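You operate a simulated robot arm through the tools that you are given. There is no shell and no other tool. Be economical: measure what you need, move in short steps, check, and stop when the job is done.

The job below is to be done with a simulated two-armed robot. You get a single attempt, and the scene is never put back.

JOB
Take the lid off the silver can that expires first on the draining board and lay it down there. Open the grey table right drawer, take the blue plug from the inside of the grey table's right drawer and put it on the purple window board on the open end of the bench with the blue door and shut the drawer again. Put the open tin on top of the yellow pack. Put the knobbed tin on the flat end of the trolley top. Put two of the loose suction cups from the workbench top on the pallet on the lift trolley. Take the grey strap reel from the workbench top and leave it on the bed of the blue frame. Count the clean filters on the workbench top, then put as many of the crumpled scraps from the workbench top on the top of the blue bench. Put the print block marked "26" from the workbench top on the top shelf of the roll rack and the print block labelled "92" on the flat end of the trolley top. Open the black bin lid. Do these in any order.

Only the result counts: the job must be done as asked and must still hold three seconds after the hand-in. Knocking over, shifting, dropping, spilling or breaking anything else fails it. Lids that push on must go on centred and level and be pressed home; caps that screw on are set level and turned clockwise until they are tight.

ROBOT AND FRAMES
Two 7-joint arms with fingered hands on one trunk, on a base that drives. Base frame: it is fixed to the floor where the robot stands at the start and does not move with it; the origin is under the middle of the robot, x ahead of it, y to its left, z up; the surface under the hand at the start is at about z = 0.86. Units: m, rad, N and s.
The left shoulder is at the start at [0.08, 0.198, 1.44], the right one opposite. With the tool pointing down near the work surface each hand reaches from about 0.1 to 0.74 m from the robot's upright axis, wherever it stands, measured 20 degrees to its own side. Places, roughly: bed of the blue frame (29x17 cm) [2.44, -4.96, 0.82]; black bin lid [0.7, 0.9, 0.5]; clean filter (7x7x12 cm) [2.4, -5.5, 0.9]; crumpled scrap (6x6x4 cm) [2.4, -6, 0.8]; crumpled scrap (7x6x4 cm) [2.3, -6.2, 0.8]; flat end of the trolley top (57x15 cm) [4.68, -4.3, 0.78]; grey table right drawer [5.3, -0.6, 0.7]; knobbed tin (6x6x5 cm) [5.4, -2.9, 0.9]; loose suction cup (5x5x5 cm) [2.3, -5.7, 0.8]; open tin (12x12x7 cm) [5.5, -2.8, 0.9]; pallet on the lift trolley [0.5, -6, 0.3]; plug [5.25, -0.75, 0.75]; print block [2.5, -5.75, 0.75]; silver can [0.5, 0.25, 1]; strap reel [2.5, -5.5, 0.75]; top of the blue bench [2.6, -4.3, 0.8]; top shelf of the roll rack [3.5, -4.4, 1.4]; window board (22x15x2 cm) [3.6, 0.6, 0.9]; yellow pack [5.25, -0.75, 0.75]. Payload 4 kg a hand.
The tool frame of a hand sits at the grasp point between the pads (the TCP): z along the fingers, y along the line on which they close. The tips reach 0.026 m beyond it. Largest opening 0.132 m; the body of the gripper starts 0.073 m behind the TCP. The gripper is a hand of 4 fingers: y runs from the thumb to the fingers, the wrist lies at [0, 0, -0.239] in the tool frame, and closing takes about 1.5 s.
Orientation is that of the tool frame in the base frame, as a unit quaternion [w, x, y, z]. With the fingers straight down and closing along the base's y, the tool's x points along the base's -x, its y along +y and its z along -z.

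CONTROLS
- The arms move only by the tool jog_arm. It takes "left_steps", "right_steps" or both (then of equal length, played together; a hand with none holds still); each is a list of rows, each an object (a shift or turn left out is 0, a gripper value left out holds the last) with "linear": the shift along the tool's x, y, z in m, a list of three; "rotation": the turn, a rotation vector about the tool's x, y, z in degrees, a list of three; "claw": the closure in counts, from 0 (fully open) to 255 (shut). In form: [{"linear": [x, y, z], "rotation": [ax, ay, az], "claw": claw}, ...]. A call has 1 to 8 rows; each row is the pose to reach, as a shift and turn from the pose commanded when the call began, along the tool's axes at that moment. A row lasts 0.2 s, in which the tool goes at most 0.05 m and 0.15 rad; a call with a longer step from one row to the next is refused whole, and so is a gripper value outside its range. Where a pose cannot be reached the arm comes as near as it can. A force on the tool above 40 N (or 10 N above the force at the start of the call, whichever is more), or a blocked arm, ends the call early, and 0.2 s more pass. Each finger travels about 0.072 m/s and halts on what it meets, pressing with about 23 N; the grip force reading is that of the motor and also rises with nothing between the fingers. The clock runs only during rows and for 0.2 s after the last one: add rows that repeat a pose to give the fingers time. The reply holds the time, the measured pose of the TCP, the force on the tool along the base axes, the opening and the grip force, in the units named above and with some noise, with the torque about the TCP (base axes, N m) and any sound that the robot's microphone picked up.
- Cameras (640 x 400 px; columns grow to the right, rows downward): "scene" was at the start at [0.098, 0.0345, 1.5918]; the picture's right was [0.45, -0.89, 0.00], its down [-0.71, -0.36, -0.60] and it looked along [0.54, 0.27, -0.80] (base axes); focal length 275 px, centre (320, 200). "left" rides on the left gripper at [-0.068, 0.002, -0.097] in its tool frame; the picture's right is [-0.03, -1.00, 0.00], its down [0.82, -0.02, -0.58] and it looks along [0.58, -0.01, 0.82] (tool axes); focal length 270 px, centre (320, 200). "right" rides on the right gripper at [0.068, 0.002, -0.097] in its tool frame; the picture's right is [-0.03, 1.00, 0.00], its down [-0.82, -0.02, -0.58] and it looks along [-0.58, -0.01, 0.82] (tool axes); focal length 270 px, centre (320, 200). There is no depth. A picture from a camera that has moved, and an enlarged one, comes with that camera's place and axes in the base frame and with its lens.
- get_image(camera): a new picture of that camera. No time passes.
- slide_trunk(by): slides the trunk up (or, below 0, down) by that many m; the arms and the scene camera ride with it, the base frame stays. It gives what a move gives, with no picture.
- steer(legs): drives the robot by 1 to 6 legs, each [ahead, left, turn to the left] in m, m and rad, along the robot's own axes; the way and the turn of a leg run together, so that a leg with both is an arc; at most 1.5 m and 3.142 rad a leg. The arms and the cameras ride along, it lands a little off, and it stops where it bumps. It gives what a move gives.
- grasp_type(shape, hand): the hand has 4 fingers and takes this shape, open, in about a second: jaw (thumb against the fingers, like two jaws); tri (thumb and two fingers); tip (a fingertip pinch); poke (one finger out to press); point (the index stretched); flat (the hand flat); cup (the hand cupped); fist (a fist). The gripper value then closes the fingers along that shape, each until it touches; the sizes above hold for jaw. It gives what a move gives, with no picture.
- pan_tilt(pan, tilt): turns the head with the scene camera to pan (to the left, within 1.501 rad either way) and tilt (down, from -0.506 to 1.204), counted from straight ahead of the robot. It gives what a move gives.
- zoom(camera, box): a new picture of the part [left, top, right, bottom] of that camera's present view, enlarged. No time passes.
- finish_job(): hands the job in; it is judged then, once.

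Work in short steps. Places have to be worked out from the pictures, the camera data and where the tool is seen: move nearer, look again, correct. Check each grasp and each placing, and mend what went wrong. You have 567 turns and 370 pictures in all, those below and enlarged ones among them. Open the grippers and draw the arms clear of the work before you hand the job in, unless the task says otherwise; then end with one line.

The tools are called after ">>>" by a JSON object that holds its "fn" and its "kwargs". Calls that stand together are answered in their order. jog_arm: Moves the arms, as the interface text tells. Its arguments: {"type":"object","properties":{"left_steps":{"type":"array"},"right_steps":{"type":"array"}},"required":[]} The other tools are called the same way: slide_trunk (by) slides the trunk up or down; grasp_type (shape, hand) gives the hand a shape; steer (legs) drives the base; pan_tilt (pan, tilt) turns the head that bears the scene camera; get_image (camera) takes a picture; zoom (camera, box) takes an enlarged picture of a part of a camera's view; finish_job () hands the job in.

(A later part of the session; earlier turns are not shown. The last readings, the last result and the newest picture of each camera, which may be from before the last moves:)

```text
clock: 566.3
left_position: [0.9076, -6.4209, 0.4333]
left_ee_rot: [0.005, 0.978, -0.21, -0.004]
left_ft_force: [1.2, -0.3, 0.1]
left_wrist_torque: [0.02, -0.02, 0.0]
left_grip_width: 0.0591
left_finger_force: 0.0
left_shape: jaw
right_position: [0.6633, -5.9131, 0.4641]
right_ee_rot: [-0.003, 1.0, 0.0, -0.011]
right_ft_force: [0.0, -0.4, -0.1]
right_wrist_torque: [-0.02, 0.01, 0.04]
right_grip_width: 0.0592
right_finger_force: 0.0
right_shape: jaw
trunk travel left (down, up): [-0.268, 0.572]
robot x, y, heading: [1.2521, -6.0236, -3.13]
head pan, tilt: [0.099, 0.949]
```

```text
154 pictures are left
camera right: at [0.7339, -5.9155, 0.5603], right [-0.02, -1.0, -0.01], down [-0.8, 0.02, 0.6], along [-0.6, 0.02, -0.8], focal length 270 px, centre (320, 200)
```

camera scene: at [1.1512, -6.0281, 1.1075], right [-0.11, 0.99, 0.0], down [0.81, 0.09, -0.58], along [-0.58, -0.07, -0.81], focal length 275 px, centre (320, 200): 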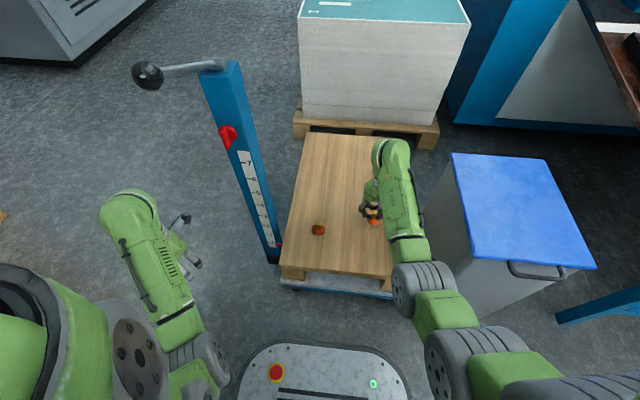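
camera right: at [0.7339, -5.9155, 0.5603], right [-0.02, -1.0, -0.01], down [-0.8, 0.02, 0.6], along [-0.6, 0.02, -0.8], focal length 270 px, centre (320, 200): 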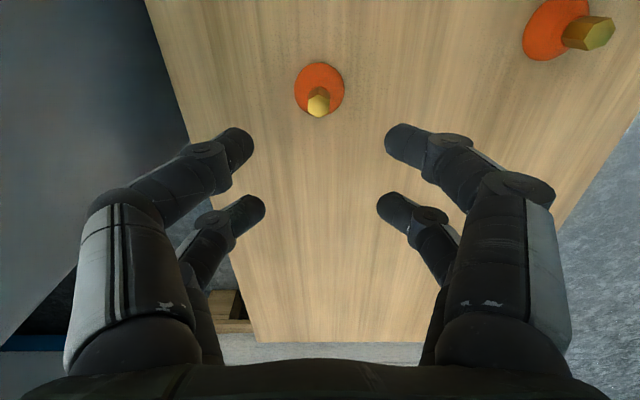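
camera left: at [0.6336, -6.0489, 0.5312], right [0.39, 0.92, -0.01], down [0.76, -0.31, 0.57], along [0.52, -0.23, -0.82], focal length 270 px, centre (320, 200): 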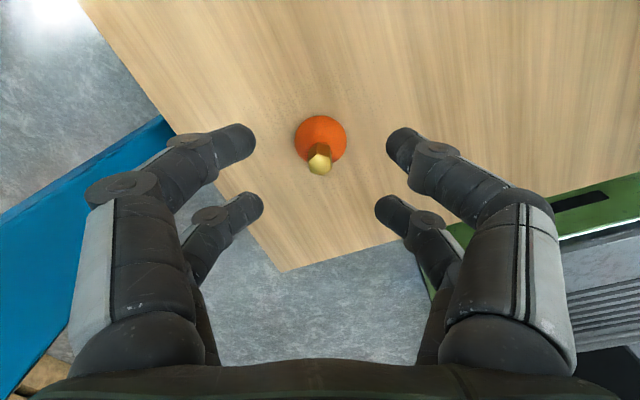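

Both cups are on the pallet. I back away, raise the trunk, and turn back to the workbench.

>>> {"fn": "steer", "kwargs": {"legs": [[-0.28, 0, 0]]}}

>>> {"fn": "slide_trunk", "kwargs": {"by": 0.4}}

>>> {"fn": "slide_trunk", "kwargs": {"by": 0.17}}

>>> {"fn": "steer", "kwargs": {"legs": [[0, 0, 1.57], [0, 0, 1.57]]}}

>>> {"fn": "pan_tilt", "kwargs": {"pan": 0.0, "tilt": 0.75}}

>>> {"fn": "get_image", "kwargs": {"camera": "scene"}}

```text
clock: 568.2
left_position: [1.183, -6.4177, 0.4336]
left_ee_rot: [0.007, 0.978, -0.21, -0.005]
left_ft_force: [-0.6, 0.7, 0.0]
left_wrist_torque: [-0.01, 0.03, -0.01]
left_grip_width: 0.0591
left_finger_force: 0.0
left_shape: jaw
right_position: [0.9382, -5.9094, 0.4654]
right_ee_rot: [-0.003, 1.0, 0.0, -0.012]
right_ft_force: [1.3, 0.0, 0.7]
right_wrist_torque: [-0.02, 0.0, 0.04]
right_grip_width: 0.059
right_finger_force: 0.0
right_shape: jaw
trunk travel left (down, up): [-0.268, 0.572]
robot x, y, heading: [1.5271, -6.0189, -3.132]
head pan, tilt: [0.099, 0.949]
```

```text
clock: 572.0
left_position: [1.1832, -6.4167, 0.8327]
left_ee_rot: [0.005, 0.978, -0.211, -0.005]
left_ft_force: [-0.7, -0.6, -0.2]
left_wrist_torque: [0.01, 0.0, 0.04]
left_grip_width: 0.0592
left_finger_force: 0.2
left_shape: jaw
right_position: [0.9387, -5.9084, 0.8643]
right_ee_rot: [-0.003, 1.0, 0.0, -0.011]
right_ft_force: [-0.6, 0.1, 0.3]
right_wrist_torque: [-0.01, -0.01, -0.01]
right_grip_width: 0.0591
right_finger_force: 0.1
right_shape: jaw
trunk travel left (down, up): [-0.668, 0.172]
robot x, y, heading: [1.5285, -6.0155, -3.13]
head pan, tilt: [0.099, 0.949]
```

```text
clock: 574.0
left_position: [1.183, -6.4167, 1.0028]
left_ee_rot: [0.006, 0.977, -0.211, -0.004]
left_ft_force: [1.1, 0.1, 0.1]
left_wrist_torque: [0.0, -0.01, -0.05]
left_grip_width: 0.0592
left_finger_force: 0.1
left_shape: jaw
right_position: [0.9388, -5.9084, 1.034]
right_ee_rot: [-0.003, 1.0, 0.0, -0.012]
right_ft_force: [0.1, 0.0, 0.0]
right_wrist_torque: [0.01, 0.02, -0.01]
right_grip_width: 0.059
right_finger_force: 0.1
right_shape: jaw
trunk travel left (down, up): [-0.838, 0.002]
robot x, y, heading: [1.5306, -6.0153, -3.126]
head pan, tilt: [0.099, 0.949]
```

```text
clock: 582.0
left_position: [1.8711, -5.6151, 1.0038]
left_ee_rot: [0.004, 0.208, 0.978, 0.005]
left_ft_force: [0.7, -0.3, -0.4]
left_wrist_torque: [0.0, 0.0, 0.01]
left_grip_width: 0.0593
left_finger_force: 0.0
left_shape: jaw
right_position: [2.1197, -6.1228, 1.0346]
right_ee_rot: [0.011, -0.002, 1.0, -0.003]
right_ft_force: [0.8, -0.8, -0.5]
right_wrist_torque: [-0.02, -0.01, 0.02]
right_grip_width: 0.059
right_finger_force: 0.0
right_shape: jaw
trunk travel left (down, up): [-0.838, 0.002]
robot x, y, heading: [1.5289, -6.019, 0.016]
head pan, tilt: [0.099, 0.949]
```

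```text
clock: 582.7
left_position: [1.8721, -5.6145, 1.0026]
left_ee_rot: [0.004, 0.208, 0.978, 0.006]
left_ft_force: [0.5, 1.2, 0.3]
left_wrist_torque: [0.0, 0.02, 0.06]
left_grip_width: 0.0588
left_finger_force: 0.1
left_shape: jaw
right_position: [2.1192, -6.1218, 1.0349]
right_ee_rot: [0.012, -0.003, 1.0, -0.003]
right_ft_force: [0.1, -0.1, 0.5]
right_wrist_torque: [0.01, 0.0, 0.02]
right_grip_width: 0.0593
right_finger_force: 0.0
right_shape: jaw
trunk travel left (down, up): [-0.838, 0.002]
robot x, y, heading: [1.5265, -6.0155, 0.02]
head pan, tilt: [0.0, 0.75]
```

```text
153 pictures are left
camera scene: at [1.6433, -6.0138, 1.6929], right [0.02, -1.0, 0.0], down [-0.68, -0.01, -0.73], along [0.73, 0.01, -0.68], focal length 275 px, centre (320, 200)
```

scene: 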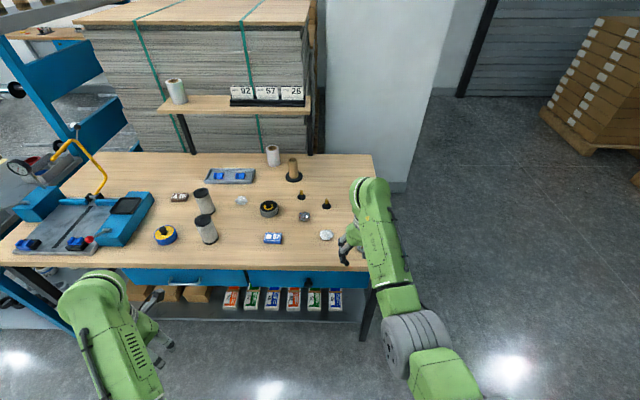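

I drive ahead 0.27 m so the right hand comes near the silver scrap at the table's right corner.

>>> {"fn": "steer", "kwargs": {"legs": [[0.26, -0.06, -0.01]]}}

>>> {"fn": "get_image", "kwargs": {"camera": "right"}}

```text
clock: 584.6
left_position: [2.1324, -5.6732, 1.0034]
left_ee_rot: [0.006, 0.212, 0.977, 0.005]
left_ft_force: [-0.7, 0.9, -0.7]
left_wrist_torque: [0.0, 0.02, -0.02]
left_grip_width: 0.0593
left_finger_force: 0.0
left_shape: jaw
right_position: [2.3757, -6.1827, 1.0357]
right_ee_rot: [0.013, 0.002, 1.0, -0.004]
right_ft_force: [-1.1, 0.9, -0.1]
right_wrist_torque: [0.0, -0.02, 0.02]
right_grip_width: 0.059
right_finger_force: 0.0
right_shape: jaw
trunk travel left (down, up): [-0.838, 0.002]
robot x, y, heading: [1.791, -6.0745, 0.01]
head pan, tilt: [0.0, 0.75]
```

```text
152 pictures are left
camera right: at [2.3051, -6.1799, 1.1318], right [0.03, 1.0, -0.01], down [0.8, -0.02, 0.6], along [0.6, -0.02, -0.8], focal length 270 px, centre (320, 200)
```

right: 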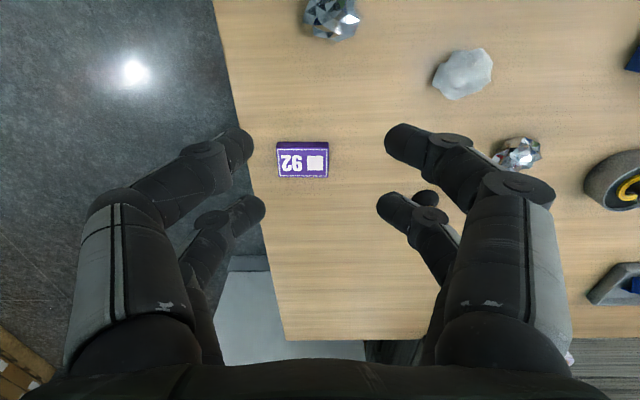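

Silver scrap at (2.319, −6.170). I move over it and descend with the arm.

>>> {"fn": "jog_arm", "kwargs": {"right_steps": [{"linear": [0.028, 0.006, 0.0], "claw": 0}, {"linear": [0.057, 0.013, 0.03]}, {"linear": [0.057, 0.013, 0.075]}, {"linear": [0.057, 0.013, 0.12]}, {"linear": [0.057, 0.013, 0.13]}]}}

>>> {"fn": "get_image", "kwargs": {"camera": "right"}}

```text
clock: 585.8
left_position: [2.1347, -5.6735, 1.0031]
left_ee_rot: [0.004, 0.211, 0.977, 0.006]
left_ft_force: [0.2, 0.7, 0.9]
left_wrist_torque: [-0.01, 0.0, -0.01]
left_grip_width: 0.059
left_finger_force: 0.1
left_shape: jaw
right_position: [2.3242, -6.1702, 0.9022]
right_ee_rot: [0.012, 0.002, 1.0, -0.002]
right_ft_force: [0.2, 0.6, 0.7]
right_wrist_torque: [0.0, 0.0, 0.02]
right_grip_width: 0.132
right_finger_force: 0.1
right_shape: jaw
trunk travel left (down, up): [-0.838, 0.002]
robot x, y, heading: [1.7894, -6.0705, 0.009]
head pan, tilt: [0.0, 0.75]
```

```text
151 pictures are left
camera right: at [2.2536, -6.1678, 0.9985], right [0.03, 1.0, 0.0], down [0.8, -0.02, 0.6], along [0.6, -0.02, -0.8], focal length 270 px, centre (320, 200)
```

right: 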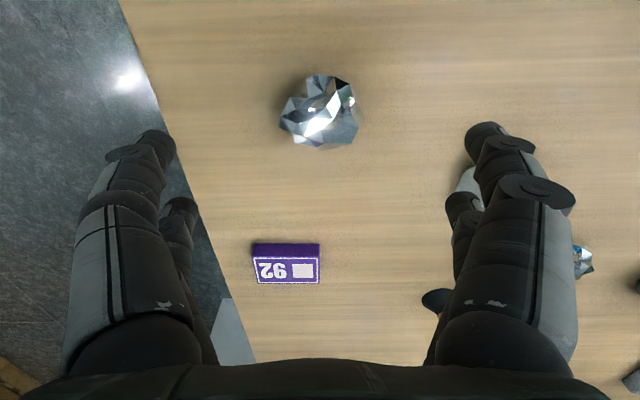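

Centred. Lower to 0.828 and close.

>>> {"fn": "jog_arm", "kwargs": {"right_steps": [{"linear": [0.006, 0, 0.04]}, {"linear": [0.006, 0, 0.074]}, {"linear": [0.006, 0, 0.074], "claw": 255}, {"linear": [0.006, 0, 0.074]}, {"linear": [0.006, 0, 0.074]}, {"linear": [0.006, 0, 0.074]}, {"linear": [0.006, 0, 0.074]}]}}

>>> {"fn": "get_image", "kwargs": {"camera": "right"}}

```text
clock: 587.4
left_position: [2.135, -5.6743, 1.0035]
left_ee_rot: [0.005, 0.212, 0.977, 0.005]
left_ft_force: [-0.2, 1.1, 1.1]
left_wrist_torque: [0.02, 0.01, -0.01]
left_grip_width: 0.0587
left_finger_force: 0.0
left_shape: jaw
right_position: [2.3196, -6.1713, 0.8296]
right_ee_rot: [0.011, 0.002, 1.0, -0.002]
right_ft_force: [0.3, -0.7, -0.3]
right_wrist_torque: [-0.01, -0.01, -0.03]
right_grip_width: 0.0291
right_finger_force: 23.2
right_shape: jaw
trunk travel left (down, up): [-0.838, 0.002]
robot x, y, heading: [1.787, -6.0734, 0.012]
head pan, tilt: [0.0, 0.75]
```

```text
150 pictures are left
camera right: at [2.2497, -6.1685, 0.9245], right [0.03, 1.0, 0.0], down [0.8, -0.02, 0.6], along [0.6, -0.02, -0.8], focal length 270 px, centre (320, 200)
```

right: 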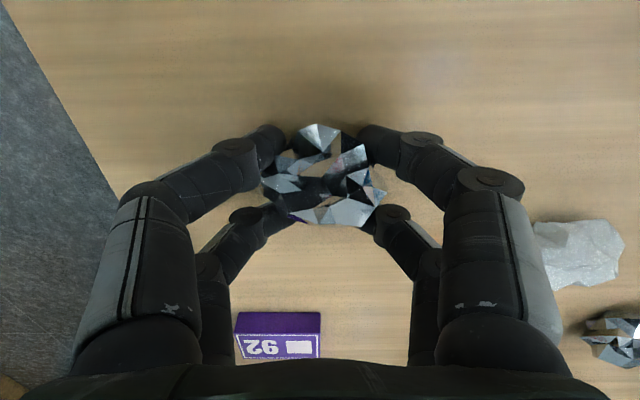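

Gripped. I lift it, extend the left hand forward, and strafe right so the left hand comes over the white scrap.

>>> {"fn": "jog_arm", "kwargs": {"right_steps": [{"linear": [0, 0, -0.045]}, {"linear": [0, 0, -0.09]}, {"linear": [0, 0, -0.135]}, {"linear": [0, 0, -0.18]}, {"linear": [0.0, 0, -0.2]}, {"linear": [0.0, 0, -0.2]}], "left_steps": [{"linear": [-0.045, -0.006, 0], "claw": 0}, {"linear": [-0.09, -0.012, 0]}, {"linear": [-0.135, -0.018, 0]}, {"linear": [-0.18, -0.024, 0]}, {"linear": [-0.225, -0.03, 0]}, {"linear": [-0.268, -0.036, 0]}]}}

>>> {"fn": "steer", "kwargs": {"legs": [[0, -0.212, 0]]}}

>>> {"fn": "get_image", "kwargs": {"camera": "left"}}

>>> {"fn": "get_image", "kwargs": {"camera": "right"}}

```text
clock: 588.8
left_position: [2.35, -5.8136, 1.0127]
left_ee_rot: [0.004, 0.212, 0.977, 0.006]
left_ft_force: [0.0, 0.3, -0.2]
left_wrist_torque: [0.01, 0.02, 0.03]
left_grip_width: 0.1319
left_finger_force: 0.1
left_shape: jaw
left hand out of reach, approached as far as the arm can: row 6
right_position: [2.3162, -6.1701, 1.0278]
right_ee_rot: [0.011, 0.002, 1.0, -0.003]
right_ft_force: [0.6, 0.3, -0.4]
right_wrist_torque: [0.0, 0.03, 0.02]
right_grip_width: 0.0276
right_finger_force: 23.1
right_shape: jaw
trunk travel left (down, up): [-0.838, 0.002]
robot x, y, heading: [1.7907, -6.0746, 0.005]
head pan, tilt: [0.0, 0.75]
```

```text
clock: 590.5
left_position: [2.3501, -6.0198, 1.0119]
left_ee_rot: [0.005, 0.212, 0.977, 0.003]
left_ft_force: [0.4, 0.1, 0.2]
left_wrist_torque: [-0.03, 0.01, 0.01]
left_grip_width: 0.1318
left_finger_force: 0.0
left_shape: jaw
right_position: [2.3171, -6.3768, 1.0285]
right_ee_rot: [0.011, 0.002, 1.0, -0.005]
right_ft_force: [0.4, -0.1, 0.4]
right_wrist_torque: [-0.04, 0.02, 0.0]
right_grip_width: 0.0278
right_finger_force: 22.5
right_shape: jaw
trunk travel left (down, up): [-0.838, 0.002]
robot x, y, heading: [1.7893, -6.288, 0.009]
head pan, tilt: [0.0, 0.75]
```

```text
149 pictures are left
camera left: at [2.4132, -6.0464, 1.1092], right [-0.39, -0.92, -0.01], down [-0.76, 0.32, 0.57], along [-0.52, 0.23, -0.82], focal length 270 px, centre (320, 200)
```

left: 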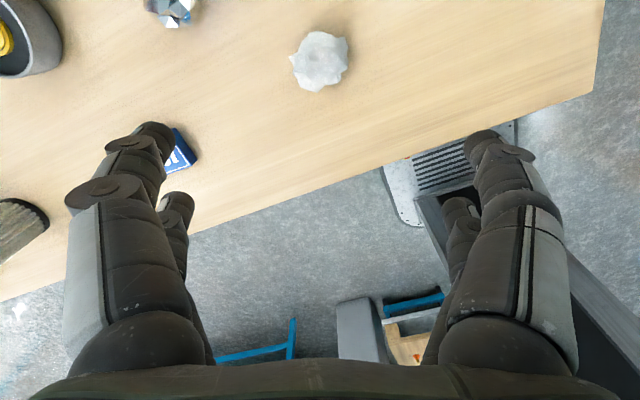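

```text
148 pictures are left
camera right: at [2.2473, -6.3743, 1.1251], right [0.03, 1.0, -0.01], down [0.8, -0.02, 0.6], along [0.6, -0.02, -0.8], focal length 270 px, centre (320, 200)
```

right: 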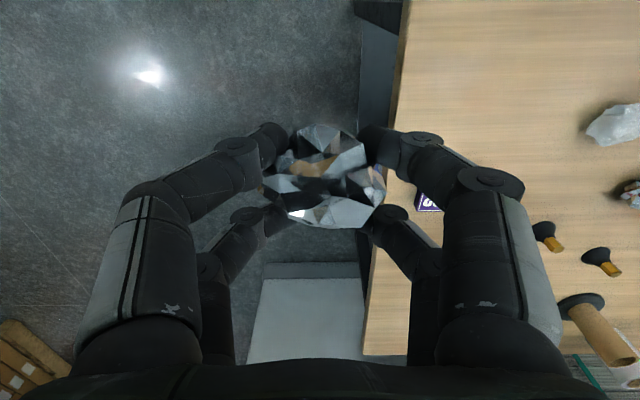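

White scrap at (2.378, −6.029). I drive 3 cm ahead and lower by trunk.

>>> {"fn": "steer", "kwargs": {"legs": [[0.028, -0.008, 0]]}}

>>> {"fn": "slide_trunk", "kwargs": {"by": -0.11}}

>>> {"fn": "get_image", "kwargs": {"camera": "left"}}

```text
clock: 591.3
left_position: [2.3737, -6.0294, 1.0165]
left_ee_rot: [0.007, 0.212, 0.977, 0.006]
left_ft_force: [0.1, 0.1, -0.5]
left_wrist_torque: [-0.02, -0.05, 0.02]
left_grip_width: 0.132
left_finger_force: 0.0
left_shape: jaw
right_position: [2.3396, -6.3871, 1.0325]
right_ee_rot: [0.015, 0.002, 1.0, -0.003]
right_ft_force: [-0.5, 0.6, 0.2]
right_wrist_torque: [-0.03, -0.04, 0.0]
right_grip_width: 0.0277
right_finger_force: 22.9
right_shape: jaw
trunk travel left (down, up): [-0.838, 0.002]
robot x, y, heading: [1.8246, -6.2908, 0.003]
head pan, tilt: [0.0, 0.75]
```

```text
clock: 592.7
left_position: [2.3778, -6.0316, 0.904]
left_ee_rot: [0.005, 0.212, 0.977, 0.006]
left_ft_force: [-0.4, 0.4, 0.2]
left_wrist_torque: [0.0, -0.01, -0.03]
left_grip_width: 0.1318
left_finger_force: 0.0
left_shape: jaw
right_position: [2.344, -6.3891, 0.9195]
right_ee_rot: [0.012, 0.001, 1.0, -0.002]
right_ft_force: [0.4, 0.8, 0.1]
right_wrist_torque: [0.04, -0.03, -0.01]
right_grip_width: 0.0276
right_finger_force: 23.5
right_shape: jaw
trunk travel left (down, up): [-0.728, 0.112]
robot x, y, heading: [1.8187, -6.2932, 0.008]
head pan, tilt: [0.0, 0.75]
```

```text
147 pictures are left
camera left: at [2.4401, -6.058, 1.0009], right [-0.39, -0.92, -0.01], down [-0.76, 0.31, 0.57], along [-0.52, 0.23, -0.82], focal length 270 px, centre (320, 200)
```

left: 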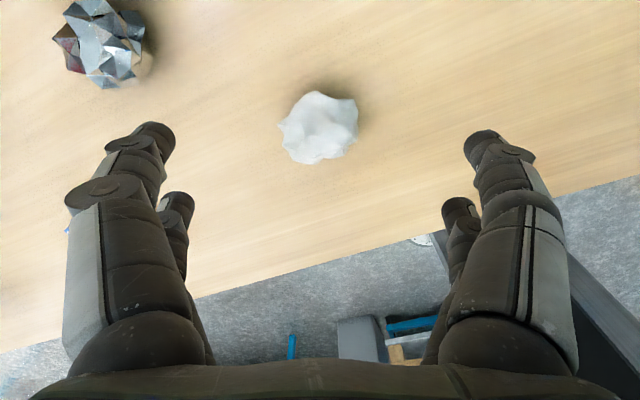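

Centred. Lower and close.

>>> {"fn": "slide_trunk", "kwargs": {"by": -0.074}}

>>> {"fn": "jog_arm", "kwargs": {"left_steps": [{"claw": 255}, {"claw": 255}, {"claw": 255}, {"claw": 255}, {"claw": 255}, {"claw": 255}]}}

>>> {"fn": "slide_trunk", "kwargs": {"by": 0.18}}

>>> {"fn": "get_image", "kwargs": {"camera": "left"}}

```text
clock: 593.9
left_position: [2.3788, -6.03, 0.8285]
left_ee_rot: [0.004, 0.212, 0.977, 0.005]
left_ft_force: [-0.4, 0.1, -0.2]
left_wrist_torque: [-0.02, 0.02, 0.0]
left_grip_width: 0.1319
left_finger_force: 0.0
left_shape: jaw
right_position: [2.346, -6.3884, 0.8449]
right_ee_rot: [0.012, 0.002, 1.0, -0.002]
right_ft_force: [0.3, -0.6, 0.4]
right_wrist_torque: [-0.03, -0.02, -0.02]
right_grip_width: 0.0278
right_finger_force: 23.3
right_shape: jaw
trunk travel left (down, up): [-0.654, 0.186]
robot x, y, heading: [1.8171, -6.2929, 0.01]
head pan, tilt: [0.0, 0.75]
```

```text
clock: 595.2
left_position: [2.3787, -6.03, 0.829]
left_ee_rot: [0.005, 0.212, 0.977, 0.006]
left_ft_force: [0.2, 0.4, 2.1]
left_wrist_torque: [0.0, 0.03, 0.0]
left_grip_width: 0.0336
left_finger_force: 23.1
left_shape: jaw
right_position: [2.3446, -6.3889, 0.8445]
right_ee_rot: [0.011, 0.002, 1.0, -0.002]
right_ft_force: [0.4, 0.3, 0.3]
right_wrist_torque: [-0.02, 0.0, 0.0]
right_grip_width: 0.0275
right_finger_force: 23.3
right_shape: jaw
trunk travel left (down, up): [-0.654, 0.186]
robot x, y, heading: [1.8161, -6.2912, 0.006]
head pan, tilt: [0.0, 0.75]
```

```text
clock: 597.2
left_position: [2.3784, -6.0307, 1.0095]
left_ee_rot: [0.004, 0.212, 0.977, 0.006]
left_ft_force: [-0.6, -0.7, -1.0]
left_wrist_torque: [0.01, 0.01, -0.01]
left_grip_width: 0.0335
left_finger_force: 23.2
left_shape: jaw
right_position: [2.3444, -6.3884, 1.0251]
right_ee_rot: [0.011, 0.001, 1.0, -0.002]
right_ft_force: [0.1, 0.5, 0.2]
right_wrist_torque: [0.0, -0.02, 0.0]
right_grip_width: 0.0277
right_finger_force: 22.9
right_shape: jaw
trunk travel left (down, up): [-0.834, 0.006]
robot x, y, heading: [1.818, -6.293, 0.009]
head pan, tilt: [0.0, 0.75]
```

```text
146 pictures are left
camera left: at [2.441, -6.058, 1.106], right [-0.39, -0.92, -0.01], down [-0.76, 0.31, 0.57], along [-0.52, 0.23, -0.82], focal length 270 px, centre (320, 200)
```

left: 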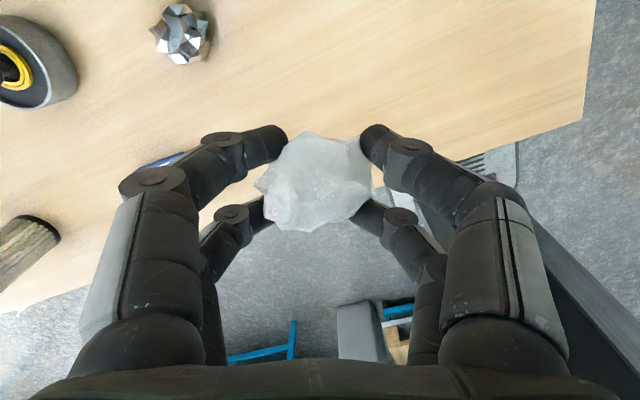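

Both scraps held. I draw both hands back a bit and strafe left along the aisle to the blue bench.

>>> {"fn": "jog_arm", "kwargs": {"left_steps": [{"linear": [0.04, -0.01, 0]}, {"linear": [0.08, -0.02, 0]}, {"linear": [0.12, -0.03, 0]}, {"linear": [0.15, -0.03, 0]}], "right_steps": [{"linear": [0.03, -0.02, 0]}, {"linear": [0.06, -0.04, 0]}, {"linear": [0.09, -0.07, 0]}, {"linear": [0.12, -0.1, 0]}]}}

>>> {"fn": "steer", "kwargs": {"legs": [[-0.03, 0, 0], [0, 1.0, 0], [0, 0.9, 0]]}}

>>> {"fn": "pan_tilt", "kwargs": {"pan": 0.1, "tilt": 0.8}}

>>> {"fn": "get_image", "kwargs": {"camera": "scene"}}

```text
clock: 598.2
left_position: [2.2267, -5.9973, 1.0078]
left_ee_rot: [0.006, 0.211, 0.977, 0.006]
left_ft_force: [0.2, -0.6, 0.1]
left_wrist_torque: [-0.02, 0.0, -0.03]
left_grip_width: 0.0332
left_finger_force: 22.8
left_shape: jaw
right_position: [2.2237, -6.4892, 1.0241]
right_ee_rot: [0.013, 0.001, 1.0, -0.002]
right_ft_force: [0.0, 0.8, -0.1]
right_wrist_torque: [0.02, -0.02, 0.02]
right_grip_width: 0.0274
right_finger_force: 22.6
right_shape: jaw
trunk travel left (down, up): [-0.834, 0.006]
robot x, y, heading: [1.817, -6.2901, 0.009]
head pan, tilt: [0.0, 0.75]
```

```text
clock: 608.2
left_position: [2.1928, -4.1052, 1.0076]
left_ee_rot: [0.004, 0.215, 0.977, 0.006]
left_ft_force: [-0.3, 0.1, -0.3]
left_wrist_torque: [0.02, -0.04, -0.03]
left_grip_width: 0.0332
left_finger_force: 23.0
left_shape: jaw
right_position: [2.1861, -4.5967, 1.0222]
right_ee_rot: [0.011, 0.005, 1.0, -0.001]
right_ft_force: [-0.3, 0.3, -0.4]
right_wrist_torque: [-0.02, -0.01, -0.01]
right_grip_width: 0.0274
right_finger_force: 22.7
right_shape: jaw
trunk travel left (down, up): [-0.834, 0.006]
robot x, y, heading: [1.7833, -4.3976, 0.008]
head pan, tilt: [0.0, 0.75]
```

```text
clock: 608.9
left_position: [2.1914, -4.1048, 1.0088]
left_ee_rot: [0.004, 0.214, 0.977, 0.006]
left_ft_force: [0.0, 0.0, -1.1]
left_wrist_torque: [0.02, -0.04, 0.01]
left_grip_width: 0.0329
left_finger_force: 22.9
left_shape: jaw
right_position: [2.1856, -4.5959, 1.022]
right_ee_rot: [0.012, 0.005, 1.0, -0.003]
right_ft_force: [0.0, -0.6, 0.5]
right_wrist_torque: [0.03, -0.01, -0.03]
right_grip_width: 0.0274
right_finger_force: 23.2
right_shape: jaw
trunk travel left (down, up): [-0.834, 0.006]
robot x, y, heading: [1.7771, -4.4, 0.001]
head pan, tilt: [0.099, 0.799]
```

```text
145 pictures are left
camera scene: at [1.892, -4.3889, 1.685], right [0.1, -0.99, 0.0], down [-0.71, -0.07, -0.7], along [0.69, 0.07, -0.72], focal length 275 px, centre (320, 200)
```

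scene: 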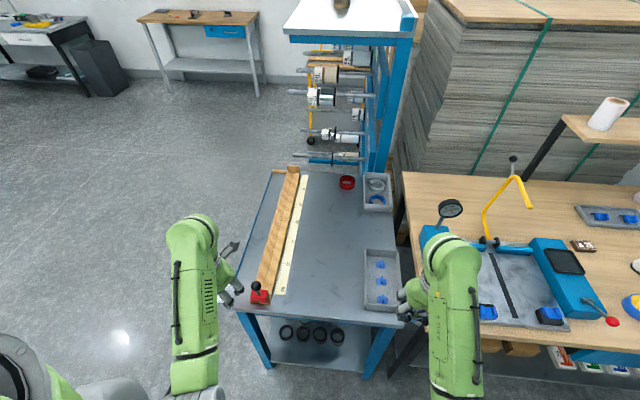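

The clear part of the blue bench top is about x 2.28–2.85, y −4.49…−4.27. I position the left hand over (2.40, −4.36) and lower with the arm.

>>> {"fn": "jog_arm", "kwargs": {"left_steps": [{"linear": [-0.042, 0.011, 0]}, {"linear": [-0.085, 0.022, 0]}, {"linear": [-0.085, 0.022, 0]}]}}

>>> {"fn": "steer", "kwargs": {"legs": [[0.11, -0.25, 0]]}}

>>> {"fn": "get_image", "kwargs": {"camera": "left"}}

>>> {"fn": "get_image", "kwargs": {"camera": "scene"}}

```text
clock: 609.7
left_position: [2.2796, -4.1206, 1.0082]
left_ee_rot: [0.005, 0.215, 0.977, 0.006]
left_ft_force: [0.4, -0.2, -0.7]
left_wrist_torque: [0.01, -0.03, 0.02]
left_grip_width: 0.0331
left_finger_force: 22.8
left_shape: jaw
right_position: [2.1856, -4.5966, 1.0224]
right_ee_rot: [0.012, 0.004, 1.0, -0.002]
right_ft_force: [-0.3, 0.9, 0.3]
right_wrist_torque: [0.04, -0.03, 0.01]
right_grip_width: 0.0273
right_finger_force: 23.0
right_shape: jaw
trunk travel left (down, up): [-0.834, 0.006]
robot x, y, heading: [1.7831, -4.3971, 0.006]
head pan, tilt: [0.099, 0.799]
```

```text
clock: 611.6
left_position: [2.3901, -4.3707, 1.0084]
left_ee_rot: [0.006, 0.216, 0.976, 0.004]
left_ft_force: [-0.2, 0.3, 0.7]
left_wrist_torque: [-0.03, -0.03, 0.02]
left_grip_width: 0.0326
left_finger_force: 23.1
left_shape: jaw
right_position: [2.2955, -4.8461, 1.0235]
right_ee_rot: [0.012, 0.006, 1.0, -0.004]
right_ft_force: [-0.4, 0.3, -0.1]
right_wrist_torque: [-0.05, 0.03, 0.0]
right_grip_width: 0.0274
right_finger_force: 23.4
right_shape: jaw
trunk travel left (down, up): [-0.834, 0.006]
robot x, y, heading: [1.8888, -4.6489, 0.001]
head pan, tilt: [0.099, 0.799]
```

```text
144 pictures are left
camera left: at [2.4516, -4.3982, 1.1059], right [-0.4, -0.92, -0.01], down [-0.76, 0.32, 0.57], along [-0.52, 0.24, -0.82], focal length 270 px, centre (320, 200)
```

left: 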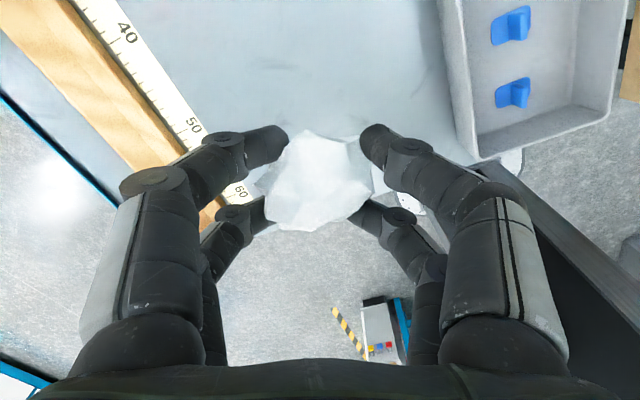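

```text
143 pictures are left
camera scene: at [2.0011, -4.6349, 1.6851], right [0.1, -0.99, 0.0], down [-0.71, -0.07, -0.7], along [0.69, 0.07, -0.72], focal length 275 px, centre (320, 200)
```

scene: 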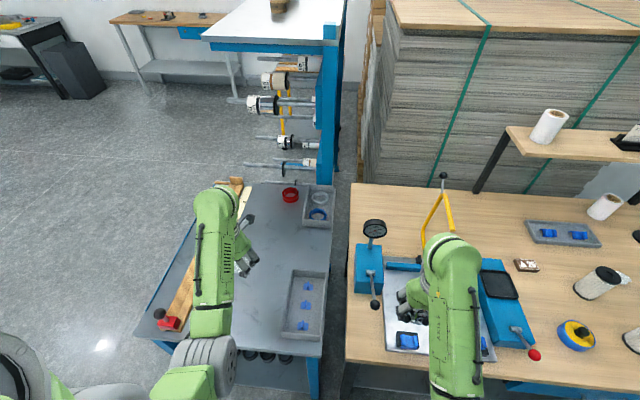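

Good spot. Lower the left hand.

>>> {"fn": "jog_arm", "kwargs": {"left_steps": [{"linear": [0, 0, 0.045]}, {"linear": [0, 0, 0.09]}, {"linear": [0, 0, 0.135]}, {"linear": [0, 0, 0.15]}, {"linear": [0, 0, 0.15]}]}}

>>> {"fn": "get_image", "kwargs": {"camera": "left"}}

```text
clock: 612.8
left_position: [2.3624, -4.3712, 0.952]
left_ee_rot: [0.003, 0.216, 0.976, 0.005]
left_ft_force: [-0.3, -0.9, -0.4]
left_wrist_torque: [-0.02, 0.03, 0.03]
left_grip_width: 0.0326
left_finger_force: 23.2
left_shape: jaw
left hand out of reach, approached as far as the arm can: row 2, 3, 4, 5
right_position: [2.2961, -4.8463, 1.0229]
right_ee_rot: [0.011, 0.006, 1.0, -0.003]
right_ft_force: [-0.2, 0.3, -0.3]
right_wrist_torque: [-0.03, -0.04, 0.04]
right_grip_width: 0.0274
right_finger_force: 23.3
right_shape: jaw
trunk travel left (down, up): [-0.834, 0.006]
robot x, y, heading: [1.8887, -4.6421, 0.001]
head pan, tilt: [0.099, 0.799]
```

```text
142 pictures are left
camera left: at [2.425, -4.4001, 1.0497], right [-0.4, -0.92, -0.01], down [-0.75, 0.32, 0.57], along [-0.52, 0.24, -0.82], focal length 270 px, centre (320, 200)
```

left: 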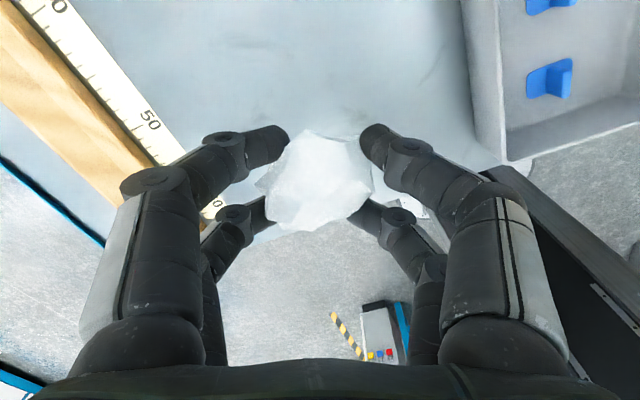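

The left arm can't go lower at this trunk height. I shift the right hand to hover over the clear middle of the frame bed (its scrap stays 4 cm above), then lower the trunk.

>>> {"fn": "jog_arm", "kwargs": {"right_steps": [{"linear": [0, -0.04, 0]}, {"linear": [0, -0.08, 0]}, {"linear": [0, -0.11, 0]}, {"linear": [0, -0.11, 0]}]}}

>>> {"fn": "slide_trunk", "kwargs": {"by": -0.09}}

>>> {"fn": "get_image", "kwargs": {"camera": "right"}}

>>> {"fn": "get_image", "kwargs": {"camera": "left"}}

```text
clock: 613.8
left_position: [2.362, -4.3742, 0.9537]
left_ee_rot: [0.005, 0.216, 0.976, 0.005]
left_ft_force: [-0.6, 0.3, -0.5]
left_wrist_torque: [0.02, 0.0, 0.02]
left_grip_width: 0.0326
left_finger_force: 22.9
left_shape: jaw
right_position: [2.2935, -4.9588, 1.0235]
right_ee_rot: [0.012, 0.006, 1.0, -0.003]
right_ft_force: [0.0, 0.3, -0.2]
right_wrist_torque: [-0.01, -0.01, -0.04]
right_grip_width: 0.0271
right_finger_force: 22.9
right_shape: jaw
trunk travel left (down, up): [-0.834, 0.006]
robot x, y, heading: [1.8924, -4.6475, 0.003]
head pan, tilt: [0.099, 0.799]
```

```text
clock: 615.0
left_position: [2.3619, -4.3733, 0.8627]
left_ee_rot: [0.005, 0.216, 0.976, 0.005]
left_ft_force: [-0.4, 0.1, -0.4]
left_wrist_torque: [0.03, -0.01, -0.01]
left_grip_width: 0.0329
left_finger_force: 23.1
left_shape: jaw
right_position: [2.294, -4.9582, 0.9335]
right_ee_rot: [0.011, 0.006, 1.0, -0.002]
right_ft_force: [1.0, -0.9, 0.5]
right_wrist_torque: [0.03, 0.0, 0.03]
right_grip_width: 0.0271
right_finger_force: 23.3
right_shape: jaw
trunk travel left (down, up): [-0.744, 0.096]
robot x, y, heading: [1.8918, -4.6512, -0.002]
head pan, tilt: [0.099, 0.799]
```

```text
141 pictures are left
camera right: at [2.2244, -4.9548, 1.0292], right [0.04, 1.0, 0.0], down [0.8, -0.03, 0.6], along [0.6, -0.03, -0.8], focal length 270 px, centre (320, 200)
```

right: 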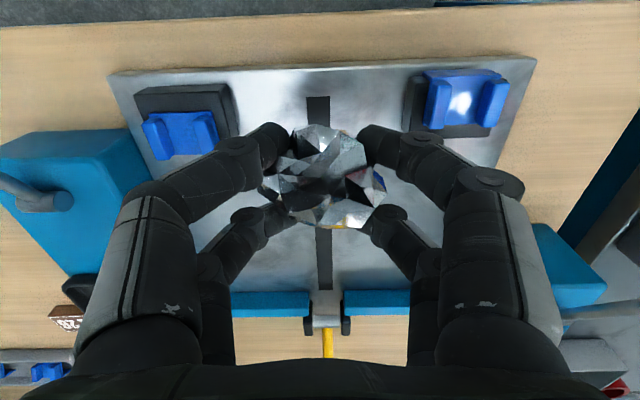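

```text
140 pictures are left
camera left: at [2.4241, -4.4007, 0.9606], right [-0.4, -0.92, -0.01], down [-0.75, 0.32, 0.57], along [-0.52, 0.24, -0.82], focal length 270 px, centre (320, 200)
```

left: 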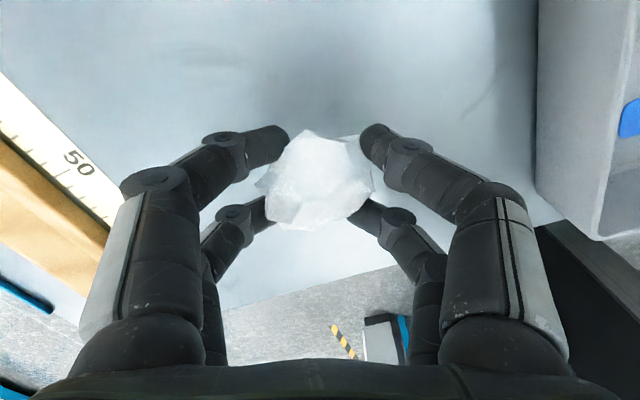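

Both clear. Lower further to contact for the left scrap.

>>> {"fn": "slide_trunk", "kwargs": {"by": -0.03}}

>>> {"fn": "slide_trunk", "kwargs": {"by": -0.007}}

```text
clock: 615.8
left_position: [2.3613, -4.3726, 0.833]
left_ee_rot: [0.005, 0.217, 0.976, 0.006]
left_ft_force: [-0.4, 0.1, 0.7]
left_wrist_torque: [0.02, -0.03, 0.01]
left_grip_width: 0.0326
left_finger_force: 23.4
left_shape: jaw
right_position: [2.2942, -4.9577, 0.9052]
right_ee_rot: [0.012, 0.006, 1.0, -0.002]
right_ft_force: [-0.5, 0.0, -0.3]
right_wrist_torque: [0.03, 0.02, 0.0]
right_grip_width: 0.0273
right_finger_force: 22.7
right_shape: jaw
trunk travel left (down, up): [-0.714, 0.126]
robot x, y, heading: [1.8903, -4.6491, 0.003]
head pan, tilt: [0.099, 0.799]
```

```text
clock: 616.4
left_position: [2.3625, -4.3739, 0.8294]
left_ee_rot: [0.007, 0.216, 0.976, 0.007]
left_ft_force: [-3.7, 0.3, 20.1]
left_wrist_torque: [-0.16, 0.39, -0.07]
left_grip_width: 0.0334
left_finger_force: 23.2
left_shape: jaw
right_position: [2.2921, -4.9583, 0.8975]
right_ee_rot: [0.012, 0.006, 1.0, -0.001]
right_ft_force: [-0.3, 0.3, 1.3]
right_wrist_torque: [0.03, 0.01, -0.01]
right_grip_width: 0.0275
right_finger_force: 23.5
right_shape: jaw
trunk travel left (down, up): [-0.707, 0.133]
robot x, y, heading: [1.8886, -4.6488, -0.002]
head pan, tilt: [0.099, 0.799]
```

>>> {"fn": "slide_trunk", "kwargs": {"by": 0.004}}

>>> {"fn": "jog_arm", "kwargs": {"left_steps": [{"claw": 170}, {"claw": 120}, {"claw": 80}, {"claw": 50}, {"claw": 50}]}}

>>> {"fn": "slide_trunk", "kwargs": {"by": 0.13}}

>>> {"fn": "get_image", "kwargs": {"camera": "left"}}

```text
clock: 616.9
left_position: [2.3604, -4.3739, 0.8298]
left_ee_rot: [0.004, 0.216, 0.976, 0.005]
left_ft_force: [3.2, 1.1, 4.2]
left_wrist_torque: [-0.04, -0.04, 0.02]
left_grip_width: 0.0332
left_finger_force: 22.8
left_shape: jaw
right_position: [2.2929, -4.9584, 0.8996]
right_ee_rot: [0.012, 0.005, 1.0, -0.003]
right_ft_force: [0.3, 0.4, 0.3]
right_wrist_torque: [-0.02, 0.03, 0.02]
right_grip_width: 0.0272
right_finger_force: 22.7
right_shape: jaw
trunk travel left (down, up): [-0.711, 0.129]
robot x, y, heading: [1.8896, -4.6487, -0.005]
head pan, tilt: [0.099, 0.799]
```

```text
clock: 618.1
left_position: [2.3612, -4.3743, 0.8301]
left_ee_rot: [0.004, 0.217, 0.976, 0.005]
left_ft_force: [0.1, -0.8, -0.1]
left_wrist_torque: [0.01, 0.02, 0.01]
left_grip_width: 0.106
left_finger_force: 0.1
left_shape: jaw
right_position: [2.2952, -4.9576, 0.9008]
right_ee_rot: [0.011, 0.006, 1.0, -0.002]
right_ft_force: [-0.6, -0.1, -0.5]
right_wrist_torque: [0.04, -0.02, 0.0]
right_grip_width: 0.0276
right_finger_force: 22.7
right_shape: jaw
trunk travel left (down, up): [-0.711, 0.129]
robot x, y, heading: [1.8899, -4.6482, 0.001]
head pan, tilt: [0.099, 0.799]
```

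```text
clock: 619.7
left_position: [2.3614, -4.3725, 0.9612]
left_ee_rot: [0.004, 0.217, 0.976, 0.006]
left_ft_force: [1.5, -0.5, -0.2]
left_wrist_torque: [0.02, -0.05, -0.02]
left_grip_width: 0.1057
left_finger_force: 0.1
left_shape: jaw
right_position: [2.2935, -4.9576, 1.0294]
right_ee_rot: [0.012, 0.006, 1.0, -0.003]
right_ft_force: [0.3, -0.4, -0.2]
right_wrist_torque: [-0.01, 0.0, -0.01]
right_grip_width: 0.0273
right_finger_force: 22.8
right_shape: jaw
trunk travel left (down, up): [-0.84, 0.0]
robot x, y, heading: [1.8878, -4.6453, 0.003]
head pan, tilt: [0.099, 0.799]
```

```text
139 pictures are left
camera left: at [2.4242, -4.4007, 1.0568], right [-0.4, -0.92, -0.01], down [-0.75, 0.32, 0.57], along [-0.52, 0.24, -0.82], focal length 270 px, centre (320, 200)
```

left: 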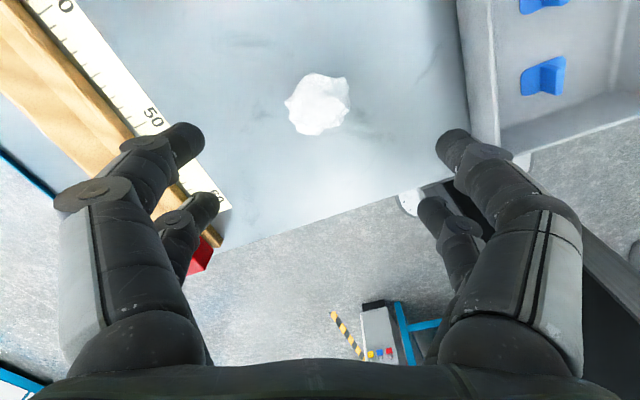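

White scrap is down. Now the right one: strafe left 0.46 m, then extend the right hand over (2.47, −4.385).

>>> {"fn": "steer", "kwargs": {"legs": [[0, 0.46, 0], [0.03, 0, 0]]}}

>>> {"fn": "jog_arm", "kwargs": {"right_steps": [{"linear": [-0.03, 0.025, 0]}, {"linear": [-0.06, 0.05, 0]}, {"linear": [-0.09, 0.075, 0]}, {"linear": [-0.12, 0.095, 0]}, {"linear": [-0.15, 0.105, 0]}]}}

>>> {"fn": "get_image", "kwargs": {"camera": "right"}}

>>> {"fn": "get_image", "kwargs": {"camera": "scene"}}

```text
clock: 622.9
left_position: [2.385, -3.912, 0.9618]
left_ee_rot: [0.007, 0.216, 0.976, 0.006]
left_ft_force: [-1.2, 0.8, -0.2]
left_wrist_torque: [0.0, -0.06, 0.0]
left_grip_width: 0.1058
left_finger_force: 0.1
left_shape: jaw
right_position: [2.3177, -4.4983, 1.0324]
right_ee_rot: [0.014, 0.005, 1.0, -0.002]
right_ft_force: [-0.5, 0.1, -0.4]
right_wrist_torque: [-0.02, -0.06, -0.01]
right_grip_width: 0.0274
right_finger_force: 23.2
right_shape: jaw
trunk travel left (down, up): [-0.84, 0.0]
robot x, y, heading: [1.918, -4.1885, -0.003]
head pan, tilt: [0.099, 0.799]
```

```text
clock: 624.1
left_position: [2.3922, -3.9132, 0.9586]
left_ee_rot: [0.003, 0.216, 0.976, 0.005]
left_ft_force: [-0.1, 1.0, 0.2]
left_wrist_torque: [0.02, -0.01, 0.0]
left_grip_width: 0.1059
left_finger_force: 0.1
left_shape: jaw
right_position: [2.4775, -4.394, 1.0323]
right_ee_rot: [0.011, 0.006, 1.0, -0.003]
right_ft_force: [0.1, 0.0, -0.1]
right_wrist_torque: [-0.01, -0.01, 0.01]
right_grip_width: 0.0272
right_finger_force: 23.5
right_shape: jaw
trunk travel left (down, up): [-0.84, 0.0]
robot x, y, heading: [1.92, -4.1898, -0.001]
head pan, tilt: [0.099, 0.799]
```

```text
138 pictures are left
camera right: at [2.4074, -4.3904, 1.1278], right [0.04, 1.0, -0.01], down [0.8, -0.03, 0.59], along [0.59, -0.03, -0.8], focal length 270 px, centre (320, 200)
```

right: 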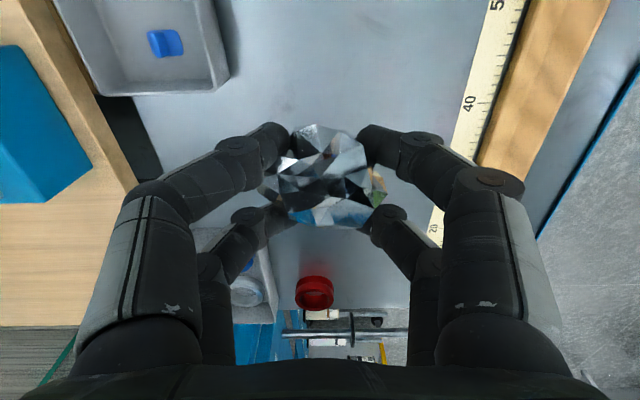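

```text
137 pictures are left
camera scene: at [2.0361, -4.1792, 1.6912], right [0.1, -0.99, 0.0], down [-0.71, -0.07, -0.7], along [0.69, 0.07, -0.72], focal length 275 px, centre (320, 200)
```

scene: 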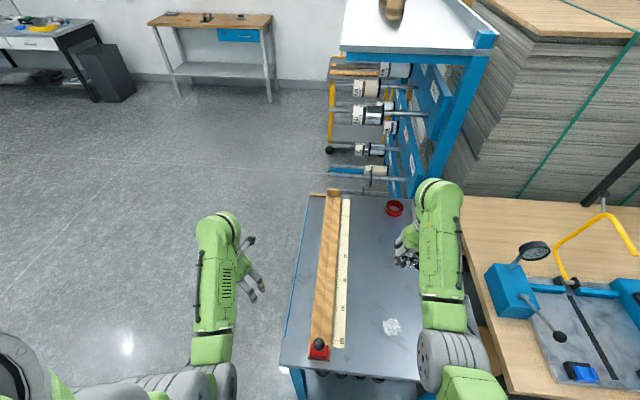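

Clear. Lower with arm 0.1 m and trunk.

>>> {"fn": "jog_arm", "kwargs": {"right_steps": [{"linear": [0, 0, 0.04]}, {"linear": [0, 0, 0.08]}, {"linear": [0, 0, 0.1]}]}}

>>> {"fn": "slide_trunk", "kwargs": {"by": -0.09}}

>>> {"fn": "get_image", "kwargs": {"camera": "right"}}

```text
clock: 624.9
left_position: [2.391, -3.9135, 0.9595]
left_ee_rot: [0.004, 0.216, 0.976, 0.006]
left_ft_force: [-0.2, 0.0, -0.6]
left_wrist_torque: [-0.04, -0.03, 0.0]
left_grip_width: 0.1058
left_finger_force: 0.1
left_shape: jaw
right_position: [2.4784, -4.3941, 0.934]
right_ee_rot: [0.012, 0.005, 1.0, -0.003]
right_ft_force: [-0.2, 0.4, -0.5]
right_wrist_torque: [0.02, -0.01, 0.02]
right_grip_width: 0.0271
right_finger_force: 22.9
right_shape: jaw
trunk travel left (down, up): [-0.84, 0.0]
robot x, y, heading: [1.9232, -4.1918, 0.001]
head pan, tilt: [0.099, 0.799]
```

```text
clock: 626.1
left_position: [2.3918, -3.913, 0.8703]
left_ee_rot: [0.004, 0.216, 0.976, 0.006]
left_ft_force: [-0.4, -0.5, 0.1]
left_wrist_torque: [0.0, 0.0, -0.02]
left_grip_width: 0.1058
left_finger_force: 0.0
left_shape: jaw
right_position: [2.4777, -4.3951, 0.8437]
right_ee_rot: [0.012, 0.005, 1.0, -0.003]
right_ft_force: [0.3, 0.0, 0.5]
right_wrist_torque: [0.01, 0.05, 0.01]
right_grip_width: 0.0267
right_finger_force: 22.6
right_shape: jaw
trunk travel left (down, up): [-0.75, 0.09]
robot x, y, heading: [1.9199, -4.1891, 0.002]
head pan, tilt: [0.099, 0.799]
```

```text
136 pictures are left
camera right: at [2.4085, -4.3916, 0.9385], right [0.04, 1.0, 0.0], down [0.8, -0.03, 0.6], along [0.6, -0.03, -0.8], focal length 270 px, centre (320, 200)
```

right: 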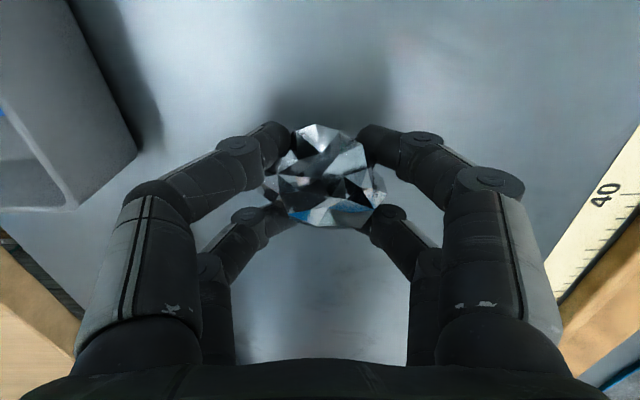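

>>> {"fn": "slide_trunk", "kwargs": {"by": -0.01}}

>>> {"fn": "slide_trunk", "kwargs": {"by": -0.004}}

```text
clock: 626.7
left_position: [2.3905, -3.9134, 0.8598]
left_ee_rot: [0.004, 0.216, 0.976, 0.006]
left_ft_force: [0.4, 1.1, -0.5]
left_wrist_torque: [0.0, -0.01, 0.01]
left_grip_width: 0.1057
left_finger_force: 0.0
left_shape: jaw
right_position: [2.479, -4.3945, 0.833]
right_ee_rot: [0.011, 0.005, 1.0, -0.003]
right_ft_force: [-0.4, 0.6, -0.6]
right_wrist_torque: [0.01, 0.0, -0.02]
right_grip_width: 0.0268
right_finger_force: 22.4
right_shape: jaw
trunk travel left (down, up): [-0.74, 0.1]
robot x, y, heading: [1.9222, -4.187, 0.005]
head pan, tilt: [0.099, 0.799]
```

```text
clock: 627.2
left_position: [2.391, -3.9133, 0.8554]
left_ee_rot: [0.004, 0.216, 0.976, 0.006]
left_ft_force: [0.6, -0.3, 0.2]
left_wrist_torque: [0.05, 0.0, 0.02]
left_grip_width: 0.1062
left_finger_force: 0.1
left_shape: jaw
right_position: [2.4781, -4.3941, 0.828]
right_ee_rot: [0.011, 0.005, 1.0, -0.003]
right_ft_force: [0.3, 0.7, 0.2]
right_wrist_torque: [0.0, 0.01, -0.01]
right_grip_width: 0.0269
right_finger_force: 23.3
right_shape: jaw
trunk travel left (down, up): [-0.736, 0.104]
robot x, y, heading: [1.9243, -4.1882, -0.0]
head pan, tilt: [0.099, 0.799]
```

Right at table-equivalent height; 2 mm more then open and rise.

>>> {"fn": "slide_trunk", "kwargs": {"by": -0.002}}

>>> {"fn": "jog_arm", "kwargs": {"right_steps": [{"claw": 170}, {"claw": 120}, {"claw": 80}, {"claw": 60}, {"claw": 60}]}}

>>> {"fn": "slide_trunk", "kwargs": {"by": 0.1}}

>>> {"fn": "get_image", "kwargs": {"camera": "right"}}

```text
clock: 627.7
left_position: [2.3918, -3.9128, 0.8534]
left_ee_rot: [0.005, 0.216, 0.976, 0.005]
left_ft_force: [-0.1, -0.1, 0.0]
left_wrist_torque: [0.02, -0.01, 0.0]
left_grip_width: 0.1058
left_finger_force: 0.0
left_shape: jaw
right_position: [2.4785, -4.3938, 0.8268]
right_ee_rot: [0.012, 0.006, 1.0, -0.002]
right_ft_force: [-1.1, 0.1, 2.7]
right_wrist_torque: [-0.09, 0.06, -0.02]
right_grip_width: 0.0269
right_finger_force: 23.1
right_shape: jaw
trunk travel left (down, up): [-0.734, 0.106]
robot x, y, heading: [1.9229, -4.1886, 0.002]
head pan, tilt: [0.099, 0.799]
```

```text
clock: 628.9
left_position: [2.3913, -3.9135, 0.8539]
left_ee_rot: [0.004, 0.215, 0.977, 0.005]
left_ft_force: [-0.2, 0.7, -0.4]
left_wrist_torque: [0.01, 0.01, 0.0]
left_grip_width: 0.1059
left_finger_force: 0.3
left_shape: jaw
right_position: [2.4777, -4.3938, 0.8277]
right_ee_rot: [0.013, 0.005, 1.0, -0.003]
right_ft_force: [-0.5, -1.5, 4.6]
right_wrist_torque: [0.25, 0.13, 0.06]
right_grip_width: 0.1002
right_finger_force: 0.0
right_shape: jaw
trunk travel left (down, up): [-0.734, 0.106]
robot x, y, heading: [1.9187, -4.1905, 0.003]
head pan, tilt: [0.099, 0.799]
```

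```text
clock: 630.3
left_position: [2.3903, -3.9143, 0.954]
left_ee_rot: [0.004, 0.216, 0.976, 0.005]
left_ft_force: [0.4, 0.8, 0.7]
left_wrist_torque: [0.03, 0.03, 0.01]
left_grip_width: 0.1059
left_finger_force: 0.1
left_shape: jaw
right_position: [2.4787, -4.3942, 0.9267]
right_ee_rot: [0.012, 0.005, 1.0, -0.003]
right_ft_force: [0.3, -0.4, -0.5]
right_wrist_torque: [-0.01, -0.02, 0.01]
right_grip_width: 0.1007
right_finger_force: 0.1
right_shape: jaw
trunk travel left (down, up): [-0.834, 0.006]
robot x, y, heading: [1.9221, -4.1907, -0.0]
head pan, tilt: [0.099, 0.799]
```

```text
135 pictures are left
camera right: at [2.4083, -4.3917, 1.0223], right [0.04, 1.0, 0.0], down [0.8, -0.03, 0.6], along [0.6, -0.03, -0.8], focal length 270 px, centre (320, 200)
```

right: 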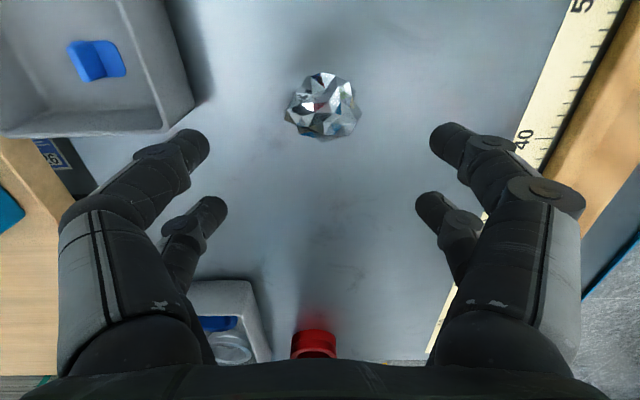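

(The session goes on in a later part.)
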